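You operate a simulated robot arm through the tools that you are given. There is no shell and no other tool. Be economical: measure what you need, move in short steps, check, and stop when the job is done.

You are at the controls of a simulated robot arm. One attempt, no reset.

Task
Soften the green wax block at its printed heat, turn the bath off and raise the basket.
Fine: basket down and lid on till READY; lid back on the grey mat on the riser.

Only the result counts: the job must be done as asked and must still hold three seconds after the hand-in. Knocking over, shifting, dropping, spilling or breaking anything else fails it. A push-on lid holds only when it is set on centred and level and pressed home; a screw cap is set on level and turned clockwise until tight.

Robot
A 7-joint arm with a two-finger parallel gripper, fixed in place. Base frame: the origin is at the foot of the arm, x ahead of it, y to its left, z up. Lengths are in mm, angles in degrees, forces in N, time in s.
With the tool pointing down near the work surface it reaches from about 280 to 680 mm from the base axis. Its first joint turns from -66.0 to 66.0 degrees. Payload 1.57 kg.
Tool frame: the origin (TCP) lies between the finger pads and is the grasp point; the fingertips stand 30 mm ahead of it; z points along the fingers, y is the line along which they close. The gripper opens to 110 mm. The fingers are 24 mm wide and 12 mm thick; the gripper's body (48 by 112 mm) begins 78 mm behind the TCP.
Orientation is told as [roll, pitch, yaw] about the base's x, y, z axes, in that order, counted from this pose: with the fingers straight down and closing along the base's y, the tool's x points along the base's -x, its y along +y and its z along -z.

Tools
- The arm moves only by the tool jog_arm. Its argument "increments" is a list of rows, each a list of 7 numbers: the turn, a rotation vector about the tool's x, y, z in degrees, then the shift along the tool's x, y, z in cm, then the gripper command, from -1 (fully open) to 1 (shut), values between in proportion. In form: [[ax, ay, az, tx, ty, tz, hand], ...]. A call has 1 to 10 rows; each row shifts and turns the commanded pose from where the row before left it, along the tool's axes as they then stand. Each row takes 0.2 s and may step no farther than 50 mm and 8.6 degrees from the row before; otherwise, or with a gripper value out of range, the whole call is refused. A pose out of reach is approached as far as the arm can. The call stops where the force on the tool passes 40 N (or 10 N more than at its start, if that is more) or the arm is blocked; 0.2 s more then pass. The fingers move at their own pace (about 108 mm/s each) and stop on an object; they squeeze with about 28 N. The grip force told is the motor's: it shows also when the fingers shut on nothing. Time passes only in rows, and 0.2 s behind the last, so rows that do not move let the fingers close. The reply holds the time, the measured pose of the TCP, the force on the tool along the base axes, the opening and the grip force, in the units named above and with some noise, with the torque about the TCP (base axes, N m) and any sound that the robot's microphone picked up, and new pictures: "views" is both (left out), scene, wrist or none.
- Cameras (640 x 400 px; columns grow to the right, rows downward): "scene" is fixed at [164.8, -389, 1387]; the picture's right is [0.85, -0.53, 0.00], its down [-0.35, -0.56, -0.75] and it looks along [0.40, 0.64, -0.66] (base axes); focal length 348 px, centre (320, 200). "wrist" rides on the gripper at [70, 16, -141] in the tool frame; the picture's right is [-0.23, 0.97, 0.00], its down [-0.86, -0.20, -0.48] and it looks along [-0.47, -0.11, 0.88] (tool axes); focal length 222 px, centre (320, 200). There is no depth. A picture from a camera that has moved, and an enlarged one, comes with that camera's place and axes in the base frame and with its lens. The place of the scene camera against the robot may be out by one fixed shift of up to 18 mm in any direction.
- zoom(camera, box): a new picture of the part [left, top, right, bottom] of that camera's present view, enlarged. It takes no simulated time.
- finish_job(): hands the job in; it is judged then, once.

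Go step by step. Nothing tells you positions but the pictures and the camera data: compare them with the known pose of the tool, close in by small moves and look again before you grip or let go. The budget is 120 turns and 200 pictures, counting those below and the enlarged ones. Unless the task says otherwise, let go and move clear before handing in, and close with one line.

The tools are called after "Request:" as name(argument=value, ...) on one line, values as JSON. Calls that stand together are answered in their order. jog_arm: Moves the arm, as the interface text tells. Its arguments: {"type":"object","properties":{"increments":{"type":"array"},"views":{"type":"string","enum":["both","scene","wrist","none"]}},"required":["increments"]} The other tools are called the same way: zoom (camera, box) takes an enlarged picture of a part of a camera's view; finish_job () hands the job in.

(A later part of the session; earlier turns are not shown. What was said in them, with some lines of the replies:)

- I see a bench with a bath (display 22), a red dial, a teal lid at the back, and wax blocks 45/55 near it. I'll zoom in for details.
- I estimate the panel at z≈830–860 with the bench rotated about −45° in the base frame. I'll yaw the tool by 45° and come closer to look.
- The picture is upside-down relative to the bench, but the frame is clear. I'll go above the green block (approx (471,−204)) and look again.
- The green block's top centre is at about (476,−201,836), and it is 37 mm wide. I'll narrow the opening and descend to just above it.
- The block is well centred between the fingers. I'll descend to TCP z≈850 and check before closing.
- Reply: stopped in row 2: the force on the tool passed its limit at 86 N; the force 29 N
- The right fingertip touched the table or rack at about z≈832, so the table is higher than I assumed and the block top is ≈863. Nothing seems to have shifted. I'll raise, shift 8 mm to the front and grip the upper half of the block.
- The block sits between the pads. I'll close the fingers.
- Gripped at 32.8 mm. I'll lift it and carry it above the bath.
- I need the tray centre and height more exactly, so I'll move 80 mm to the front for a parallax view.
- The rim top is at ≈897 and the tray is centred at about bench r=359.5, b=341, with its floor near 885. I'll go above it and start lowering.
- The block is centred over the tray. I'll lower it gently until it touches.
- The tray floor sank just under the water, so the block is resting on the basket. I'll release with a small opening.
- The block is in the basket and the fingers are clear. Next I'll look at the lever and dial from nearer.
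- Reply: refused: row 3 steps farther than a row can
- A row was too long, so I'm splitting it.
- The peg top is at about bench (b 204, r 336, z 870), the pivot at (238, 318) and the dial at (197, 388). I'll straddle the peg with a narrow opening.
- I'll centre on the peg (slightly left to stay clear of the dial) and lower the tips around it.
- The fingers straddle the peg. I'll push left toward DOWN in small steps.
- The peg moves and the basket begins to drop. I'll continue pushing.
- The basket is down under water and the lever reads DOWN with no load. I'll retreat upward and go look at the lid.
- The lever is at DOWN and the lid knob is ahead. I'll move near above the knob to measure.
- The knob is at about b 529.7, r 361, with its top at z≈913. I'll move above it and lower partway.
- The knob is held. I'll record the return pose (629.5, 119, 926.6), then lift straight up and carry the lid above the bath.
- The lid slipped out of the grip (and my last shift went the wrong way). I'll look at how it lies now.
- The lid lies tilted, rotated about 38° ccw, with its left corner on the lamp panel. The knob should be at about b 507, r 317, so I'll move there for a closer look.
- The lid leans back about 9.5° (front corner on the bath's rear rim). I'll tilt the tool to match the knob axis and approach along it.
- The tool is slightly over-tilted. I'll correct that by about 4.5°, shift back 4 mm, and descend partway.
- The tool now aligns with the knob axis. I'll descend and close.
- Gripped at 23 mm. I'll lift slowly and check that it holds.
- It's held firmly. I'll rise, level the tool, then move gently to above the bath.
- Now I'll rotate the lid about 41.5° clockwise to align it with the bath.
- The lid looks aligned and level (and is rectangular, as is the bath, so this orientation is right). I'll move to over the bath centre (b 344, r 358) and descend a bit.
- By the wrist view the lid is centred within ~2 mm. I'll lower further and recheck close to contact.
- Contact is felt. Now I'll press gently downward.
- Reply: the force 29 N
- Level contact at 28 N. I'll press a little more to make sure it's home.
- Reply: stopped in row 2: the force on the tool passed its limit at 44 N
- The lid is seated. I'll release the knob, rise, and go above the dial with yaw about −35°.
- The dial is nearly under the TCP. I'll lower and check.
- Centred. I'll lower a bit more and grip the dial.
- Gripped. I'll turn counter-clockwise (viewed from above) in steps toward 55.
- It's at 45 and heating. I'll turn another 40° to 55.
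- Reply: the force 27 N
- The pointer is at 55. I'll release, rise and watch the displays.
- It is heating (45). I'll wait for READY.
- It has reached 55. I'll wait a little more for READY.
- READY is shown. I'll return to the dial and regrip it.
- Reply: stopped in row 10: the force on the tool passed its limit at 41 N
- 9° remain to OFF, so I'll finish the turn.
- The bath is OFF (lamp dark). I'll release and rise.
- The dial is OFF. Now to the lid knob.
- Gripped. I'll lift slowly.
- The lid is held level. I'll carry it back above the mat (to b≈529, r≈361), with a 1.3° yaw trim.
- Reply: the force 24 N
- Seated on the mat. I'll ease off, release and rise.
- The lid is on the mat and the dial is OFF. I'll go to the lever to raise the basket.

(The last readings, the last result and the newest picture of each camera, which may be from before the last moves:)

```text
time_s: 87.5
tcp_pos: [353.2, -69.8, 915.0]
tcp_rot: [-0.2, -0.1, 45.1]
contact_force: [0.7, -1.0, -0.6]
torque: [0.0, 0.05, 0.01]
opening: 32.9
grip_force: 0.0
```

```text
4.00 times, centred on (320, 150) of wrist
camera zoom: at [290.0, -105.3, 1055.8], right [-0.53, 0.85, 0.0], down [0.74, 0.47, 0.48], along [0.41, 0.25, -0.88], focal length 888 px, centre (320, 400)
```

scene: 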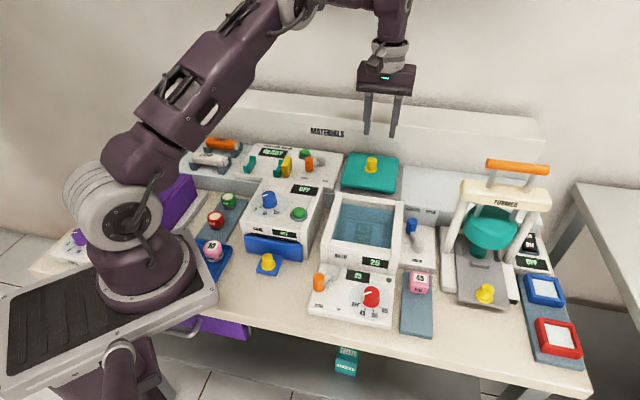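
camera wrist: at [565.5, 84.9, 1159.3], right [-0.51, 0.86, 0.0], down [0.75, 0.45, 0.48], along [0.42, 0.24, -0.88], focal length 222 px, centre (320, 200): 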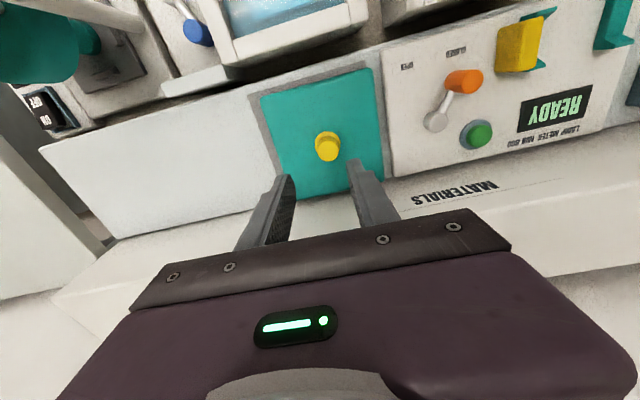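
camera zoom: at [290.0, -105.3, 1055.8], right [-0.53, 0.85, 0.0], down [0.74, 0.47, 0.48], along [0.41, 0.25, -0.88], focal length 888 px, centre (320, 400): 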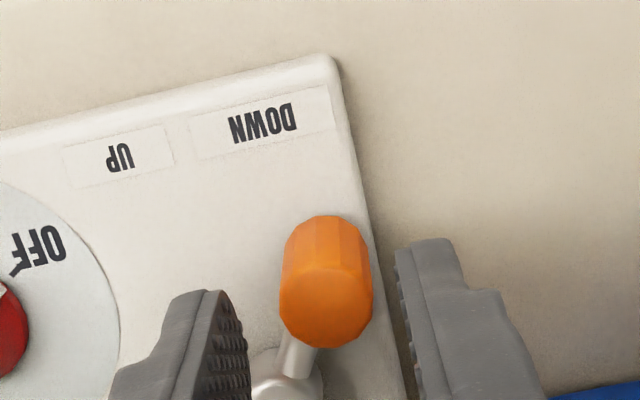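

The peg is between the fingers. I'll lower and push right toward UP.

Request:
jog_arm(increments=[[0, 0, 0, 0, 0, 1.0, 0.4], [0, 0, 0, 0, 0, 0.9, 0.4], [0, 0, 0, 0, 0, 0.8, 0.4], [0, 0, 0, 0, -0.5, 0, 0.4], [0, 0, 0, 0, -0.5, 0, 0.4], [0, 0, 0, 0, -0.5, 0, 0.4], [0, 0, 0, 0, -0.5, 0, 0.4], [0, 0, 0, 0, -0.5, 0, 0.4], [0, 0, 0, 0, 0, 0, 0.4]], views="none")

Request:
zoom(camera="scene", box=[300, 170, 420, 335])

```text
time_s: 89.5
tcp_pos: [372.8, -87.4, 890.1]
tcp_rot: [-0.2, -0.2, 45.1]
contact_force: [-1.7, 1.0, 0.9]
torque: [0.02, 0.04, -0.02]
opening: 34.4
grip_force: 0.7
```

```text
2.42 times, centred on (360, 252) of scene
camera zoom: at [164.8, -389.0, 1387.1], right [0.85, -0.53, 0.0], down [-0.35, -0.56, -0.75], along [0.4, 0.64, -0.66], focal length 842 px, centre (223, 73)
```

zoom: 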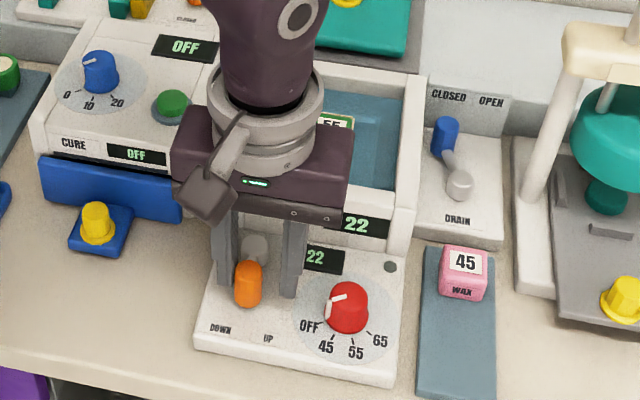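

Request:
jog_arm(increments=[[0, 0, 0, 0, -0.4, 0, 0.4], [0, 0, 0, 0, -0.4, 0, 0.4], [0, 0, 0, 0, -0.4, 0, 0.4], [0, 0, 0, 0, 0, 0, 0.4]], views="none")

Request:
zoom(camera="scene", box=[300, 170, 420, 335])

Request:
zoom(camera="wrist", box=[240, 120, 400, 220])

```text
time_s: 90.5
tcp_pos: [382.8, -95.5, 889.1]
tcp_rot: [-0.4, -0.2, 45.1]
contact_force: [-1.1, 0.5, 0.0]
torque: [0.07, 0.08, -0.02]
opening: 33.8
grip_force: 0.5
```

```text
2.42 times, centred on (360, 252) of scene
camera zoom: at [164.8, -389.0, 1387.1], right [0.85, -0.53, 0.0], down [-0.35, -0.56, -0.75], along [0.4, 0.64, -0.66], focal length 842 px, centre (223, 73)
```

zoom: 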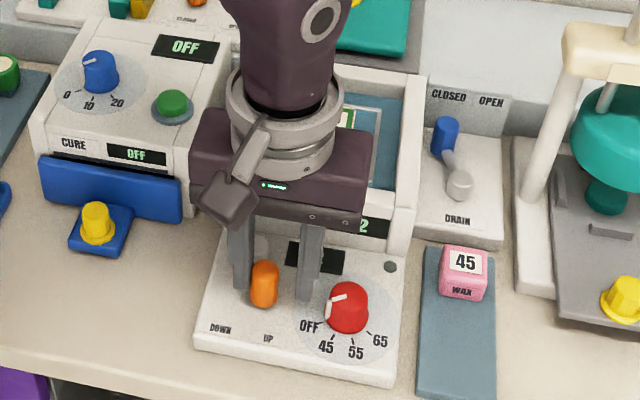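

```text
4.00 times, centred on (320, 170) of wrist
camera zoom: at [319.4, -133.0, 1029.3], right [-0.53, 0.85, 0.0], down [0.74, 0.47, 0.48], along [0.41, 0.25, -0.88], focal length 888 px, centre (320, 320)
```

zoom: 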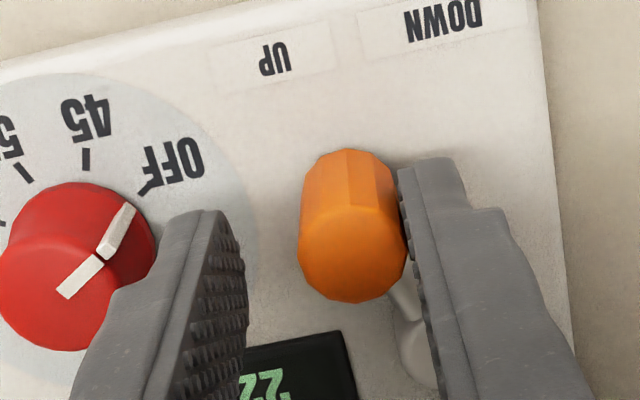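

Nearly there. To stay clear of the dial, I'll narrow the fingers so the left one pushes the peg the last 4 mm.

Request:
jog_arm(increments=[[0, 0, 0, 0, 0, 0, 0.47], [0, 0, 0, 0, 0, 0, 0.54], [0, 0, 0, 0, 0, 0, 0.54], [0, 0, 0, 0, -0.2, 0, 0.54], [0, 0, 0, 0, 0, 0, 0.54]], views="none")

Request:
zoom(camera="wrist", box=[240, 120, 400, 220])

Request:
zoom(camera="scene", box=[300, 170, 420, 335])

```text
time_s: 91.7
tcp_pos: [383.0, -97.3, 887.1]
tcp_rot: [-0.4, -0.1, 45.1]
contact_force: [-0.2, -0.1, 0.8]
torque: [0.01, 0.03, -0.03]
opening: 26.4
grip_force: 0.6
```

```text
4.00 times, centred on (320, 170) of wrist
camera zoom: at [320.7, -134.0, 1028.8], right [-0.53, 0.85, 0.0], down [0.74, 0.47, 0.48], along [0.41, 0.25, -0.88], focal length 888 px, centre (320, 320)
```

zoom: 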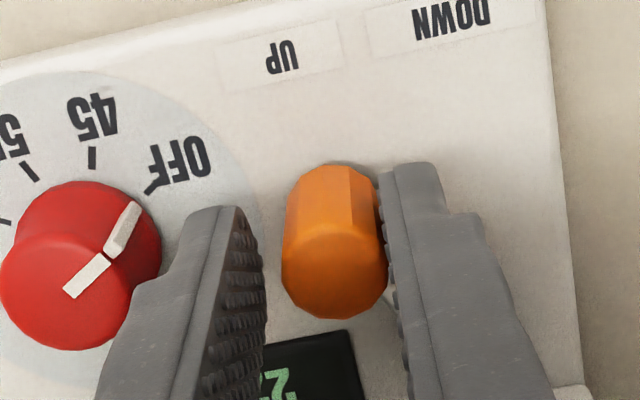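

```text
2.42 times, centred on (360, 252) of scene
camera zoom: at [164.8, -389.0, 1387.1], right [0.85, -0.53, 0.0], down [-0.35, -0.56, -0.75], along [0.4, 0.64, -0.66], focal length 842 px, centre (223, 73)
```

zoom: 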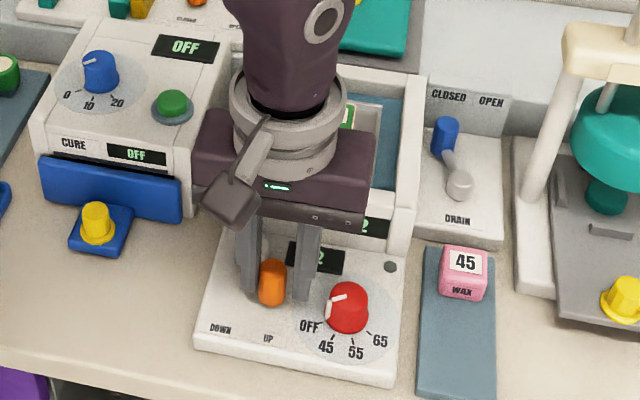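

The peg is at its original UP place (r≈335). I'll retreat and inspect.

Request:
jog_arm(increments=[[0, 0, 0, 0, 0.1, 0, 0.54], [0, 0, 0, 0, 0, -4, 0.4], [0, 0, 0, 0, 0, -5, 0.4], [0, 0, 0, 0, 0, -5, 0.4], [0, 0, 0, 4.5, 1, 0, 0.4], [0, 0, 0, 4.5, 1, -1, 0.4], [0, 0, 0, 0, 0, 0, 0.4]], views="scene")

Request:
zoom(camera="scene", box=[300, 130, 440, 335])

Request:
zoom(camera="scene", box=[310, 180, 420, 335])

```text
time_s: 93.3
tcp_pos: [305.7, -146.7, 1036.1]
tcp_rot: [-0.3, -0.1, 45.1]
contact_force: [-0.4, 0.1, 0.1]
torque: [0.02, -0.03, 0.04]
opening: 32.7
grip_force: 0.0
```

scene: 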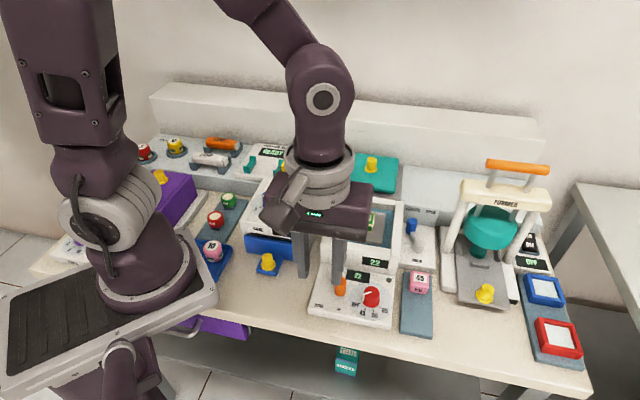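

```text
1.95 times, centred on (370, 232) of scene
camera zoom: at [164.8, -389.0, 1387.1], right [0.85, -0.53, 0.0], down [-0.35, -0.56, -0.75], along [0.4, 0.64, -0.66], focal length 678 px, centre (222, 137)
```

zoom: 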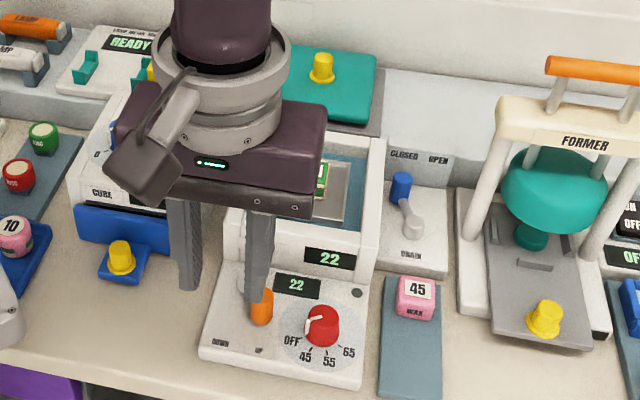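

```text
2.58 times, centred on (365, 258) of scene
camera zoom: at [164.8, -389.0, 1387.1], right [0.85, -0.53, 0.0], down [-0.35, -0.56, -0.75], along [0.4, 0.64, -0.66], focal length 897 px, centre (204, 52)
```

zoom: 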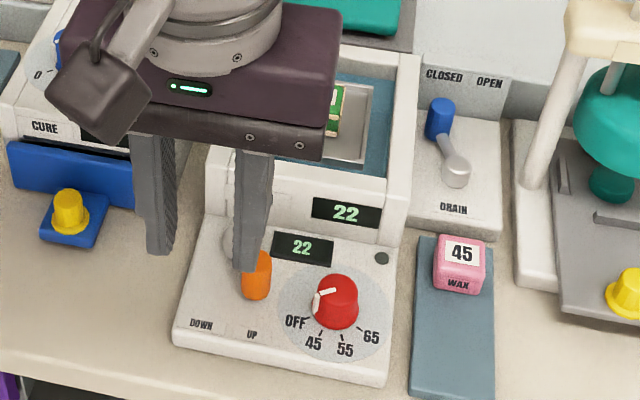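

Basket is up. I'll move the arm higher and aside to see the whole result, especially the block and lid.

Request:
jog_arm(increments=[[0, 0, 0, 0, 4.5, -2, 0.4], [0, 0, 0, 0, 4.5, -2, 0.4], [0, 0, 0, 0, 4.5, -2, 0.4], [0, 0, 0, 0, 0, -4, 0.4], [0, 0, 0, 0, 0, -4, 0.4], [0, 0, 0, 0, 0, 0, 0.4]], views="scene")

Request:
zoom(camera="scene", box=[310, 140, 430, 260])

```text
time_s: 94.7
tcp_pos: [206.6, -51.1, 1176.2]
tcp_rot: [-0.4, -0.1, 45.1]
contact_force: [-0.1, 0.0, 0.7]
torque: [-0.03, 0.02, 0.03]
opening: 32.9
grip_force: 0.0
```

scene: 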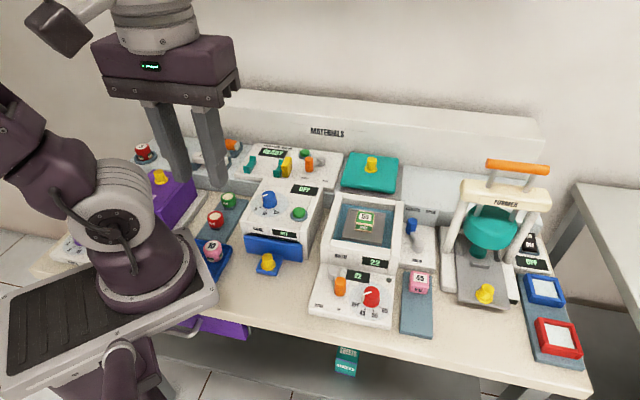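

```text
3.33 times, centred on (370, 200) of scene
camera zoom: at [164.8, -389.0, 1387.0], right [0.85, -0.53, 0.0], down [-0.35, -0.56, -0.75], along [0.4, 0.64, -0.66], focal length 1158 px, centre (153, 200)
```

zoom: 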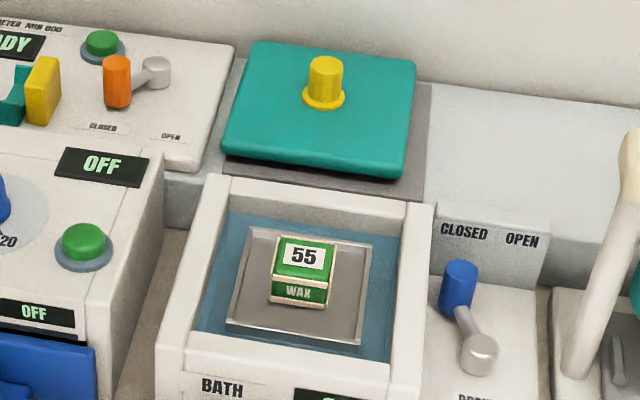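

The block is softened (changed look) and the basket is up. I'll check the lid's place on the mat closely.

Request:
zoom(camera="scene", box=[330, 120, 420, 200])

Request:
zoom(camera="scene", box=[300, 240, 430, 335])

```text
5.00 times, centred on (375, 160) of scene
camera zoom: at [164.8, -389.0, 1387.0], right [0.85, -0.53, 0.0], down [-0.35, -0.56, -0.75], along [0.4, 0.64, -0.66], focal length 1737 px, centre (45, 400)
```

zoom: 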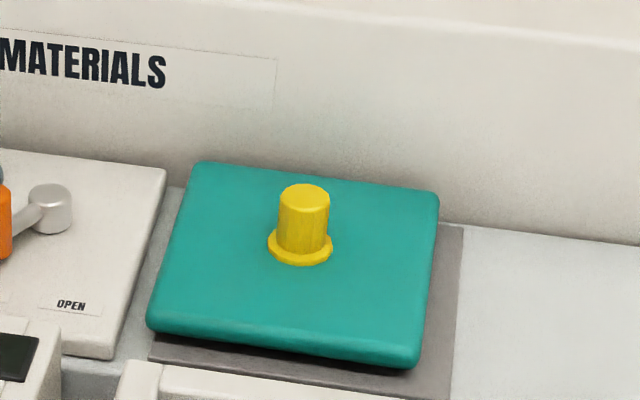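

```text
4.21 times, centred on (365, 288) of scene
camera zoom: at [164.8, -389.0, 1387.0], right [0.85, -0.53, 0.0], down [-0.35, -0.56, -0.75], along [0.4, 0.64, -0.66], focal length 1463 px, centre (130, -168)
```

zoom: 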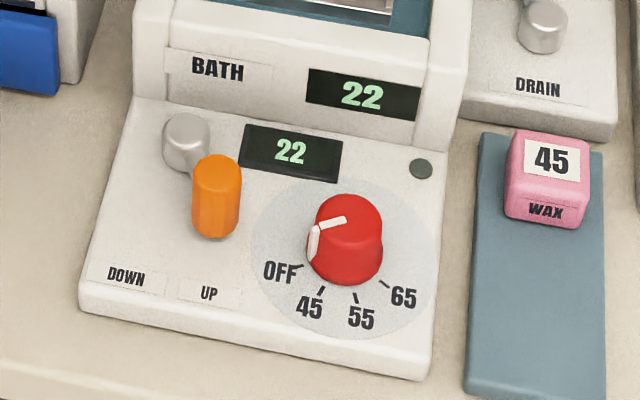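

The lid slid about 8 mm left on release, so it sits at the mat's left edge. I'll go back and nudge it gently to centre.

Request:
jog_arm(increments=[[0, 0, 0, -4.5, -1.9, 0, 0.2], [0, 0, 0, -4.5, -1.9, 0, 0.2], [0, 0, 0, -4.5, -1.9, 0, 0.2], [0, 0, 0, -4.5, -1.9, 0, 0.2], [0, 0, 0, -4.5, -1.9, 0, 0.2], [0, 0, 0, -4.5, -1.9, 0, 0.2], [0, 0, 0, -4.5, -1.9, 0, 0.2], [0, 0, 0, -4.5, -1.9, 0, 0.2], [0, 0, 0, -4.5, -1.9, 0, 0.2]], views="none")

Request:
jog_arm(increments=[[0, 0, 0, 0, 0, 4.5, 0.2], [0, 0, 0, 0, 0, 4.5, 0.2], [0, 0, 0, 0, 0, 4.5, 0.2], [0, 0, 0, 0, 0, 4.5, 0.2], [0, 0, 0, 0, 0, 2.5, 0.2], [0, 0, 0, 0, 0, 0, 0.2]], views="none")

Request:
zoom(camera="wrist", box=[160, 50, 480, 250])

```text
time_s: 96.7
tcp_pos: [604.3, 113.7, 1177.5]
tcp_rot: [-0.2, 0.2, 45.2]
contact_force: [0.2, -0.8, 0.6]
torque: [0.04, -0.02, 0.0]
opening: 44.0
grip_force: 0.1
out of reach, approached as far as the arm can: row 9
```

```text
time_s: 98.1
tcp_pos: [603.2, 111.2, 973.4]
tcp_rot: [-0.4, -0.1, 45.1]
contact_force: [-0.1, -0.9, -0.3]
torque: [0.0, -0.03, 0.01]
opening: 44.4
grip_force: 0.1
```

```text
2.00 times, centred on (320, 150) of wrist
camera zoom: at [540.8, 74.5, 1113.7], right [-0.53, 0.85, 0.0], down [0.74, 0.47, 0.48], along [0.41, 0.25, -0.88], focal length 444 px, centre (320, 300)
```

zoom: 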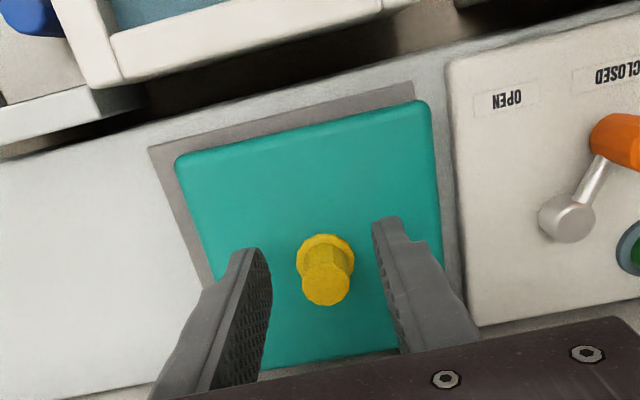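

Request:
jog_arm(increments=[[0, 0, 0, -2.8, -0.44, 0, 0.2], [0, 0, 0, 0, 0, 1.5, 0.2], [0, 0, 0, 0, 0, 1.3, 0.2], [0, 0, 0, 0, 0, 0, 0.2]], views="none")

Request:
zoom(camera="wrist", box=[240, 110, 400, 210])

```text
time_s: 99.1
tcp_pos: [626.4, 127.6, 948.0]
tcp_rot: [-0.4, 0.0, 45.1]
contact_force: [0.2, 0.8, 0.5]
torque: [-0.01, 0.0, 0.06]
opening: 44.0
grip_force: 0.1
```

```text
4.00 times, centred on (320, 160) of wrist
camera zoom: at [563.8, 90.7, 1087.1], right [-0.53, 0.85, 0.0], down [0.74, 0.47, 0.48], along [0.41, 0.25, -0.88], focal length 888 px, centre (320, 360)
```

zoom: 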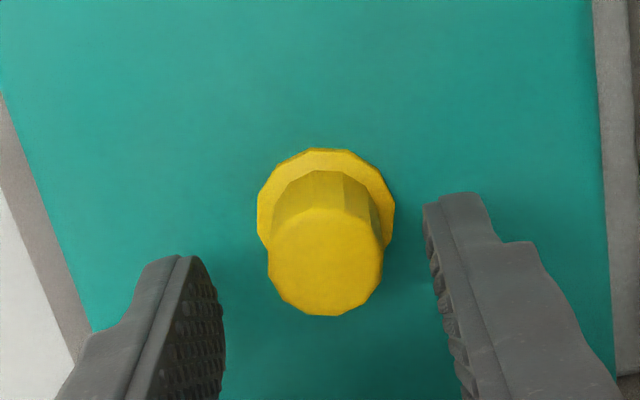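

Request:
jog_arm(increments=[[0, 0, 0, 0, 0, 0.9, 0.2], [0, 0, 0, 0, 0, 0.9, 0.2], [0, 0, 0, 0, 0, 0, 0.45], [0, 0, 0, 0, 0, 0, 0.51], [0, 0, 0, 0, -0.3, 0, 0.51], [0, 0, 0, 0, -0.3, 0, 0.51], [0, 0, 0, 0, -0.3, 0, 0.51], [0, 0, 0, 0, 0, 0, 0.51]], views="none")

Request:
zoom(camera="scene", box=[330, 120, 420, 200])

```text
time_s: 100.9
tcp_pos: [633.2, 122.1, 930.2]
tcp_rot: [-0.3, -0.2, 45.1]
contact_force: [-0.6, 0.5, 0.2]
torque: [0.01, 0.02, 0.0]
opening: 27.1
grip_force: 0.2
```

```text
5.00 times, centred on (375, 160) of scene
camera zoom: at [164.8, -389.0, 1387.1], right [0.85, -0.53, 0.0], down [-0.35, -0.56, -0.75], along [0.4, 0.64, -0.66], focal length 1737 px, centre (45, 400)
```

zoom: 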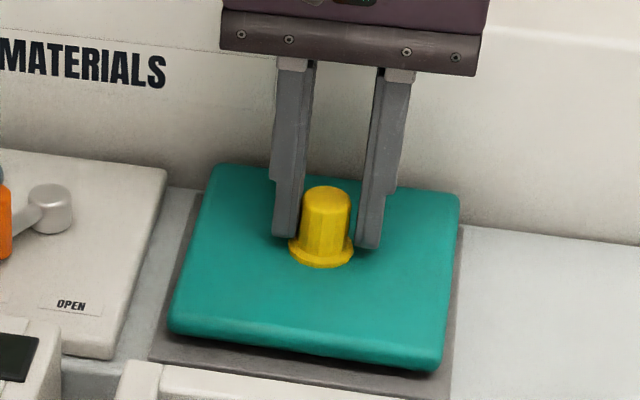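

The lid is back at its original spot. I'll back off slightly and rise straight.

Request:
jog_arm(increments=[[0, 0, 0, 0, 0.2, 0, 0.51], [0, 0, 0, 0, 0, -1, 0.51], [0, 0, 0, 0, 0, -3, 0.51], [0, 0, 0, 0, 0, -4, 0.51], [0, 0, 0, 0, 0, -4, 0.51], [0, 0, 0, 4, 0, 0, 0.51], [0, 0, 0, 4, 0, -2, 0.51], [0, 0, 0, 0, 0, 0, 0.51]], views="scene")

Request:
zoom(camera="scene", box=[310, 120, 430, 280])

```text
time_s: 102.7
tcp_pos: [572.8, 64.7, 1067.7]
tcp_rot: [-0.4, -0.3, 45.1]
contact_force: [0.3, 0.8, -0.7]
torque: [-0.02, -0.03, -0.03]
opening: 27.4
grip_force: 0.1
```

scene: 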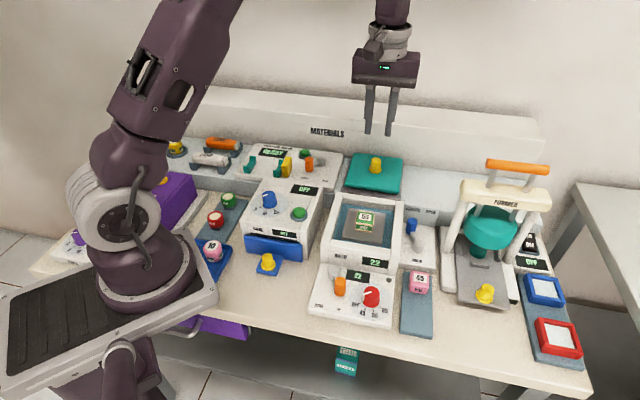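

```text
2.50 times, centred on (370, 200) of scene
camera zoom: at [164.8, -389.0, 1387.0], right [0.85, -0.53, 0.0], down [-0.35, -0.56, -0.75], along [0.4, 0.64, -0.66], focal length 869 px, centre (195, 200)
```

zoom: 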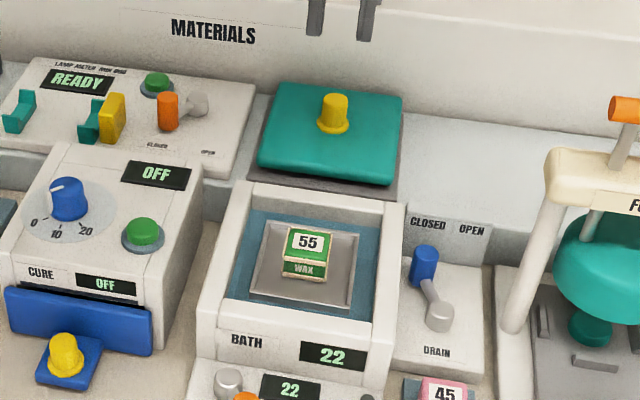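

The block is softened in the raised basket, the dial is at OFF, the lid is on the mat and the arm is clear, so I'm handing in.

Request:
finish_job()

```text
The job is handed in.
```

The green wax block was heated at 55 until READY, the bath is off, the basket is up with the block in it, and the lid is back on the grey mat. On the first try the lid slipped from the gripper and fell onto the riser and the lamp panel. I picked it up again; the pictures afterwards showed nothing else moved.
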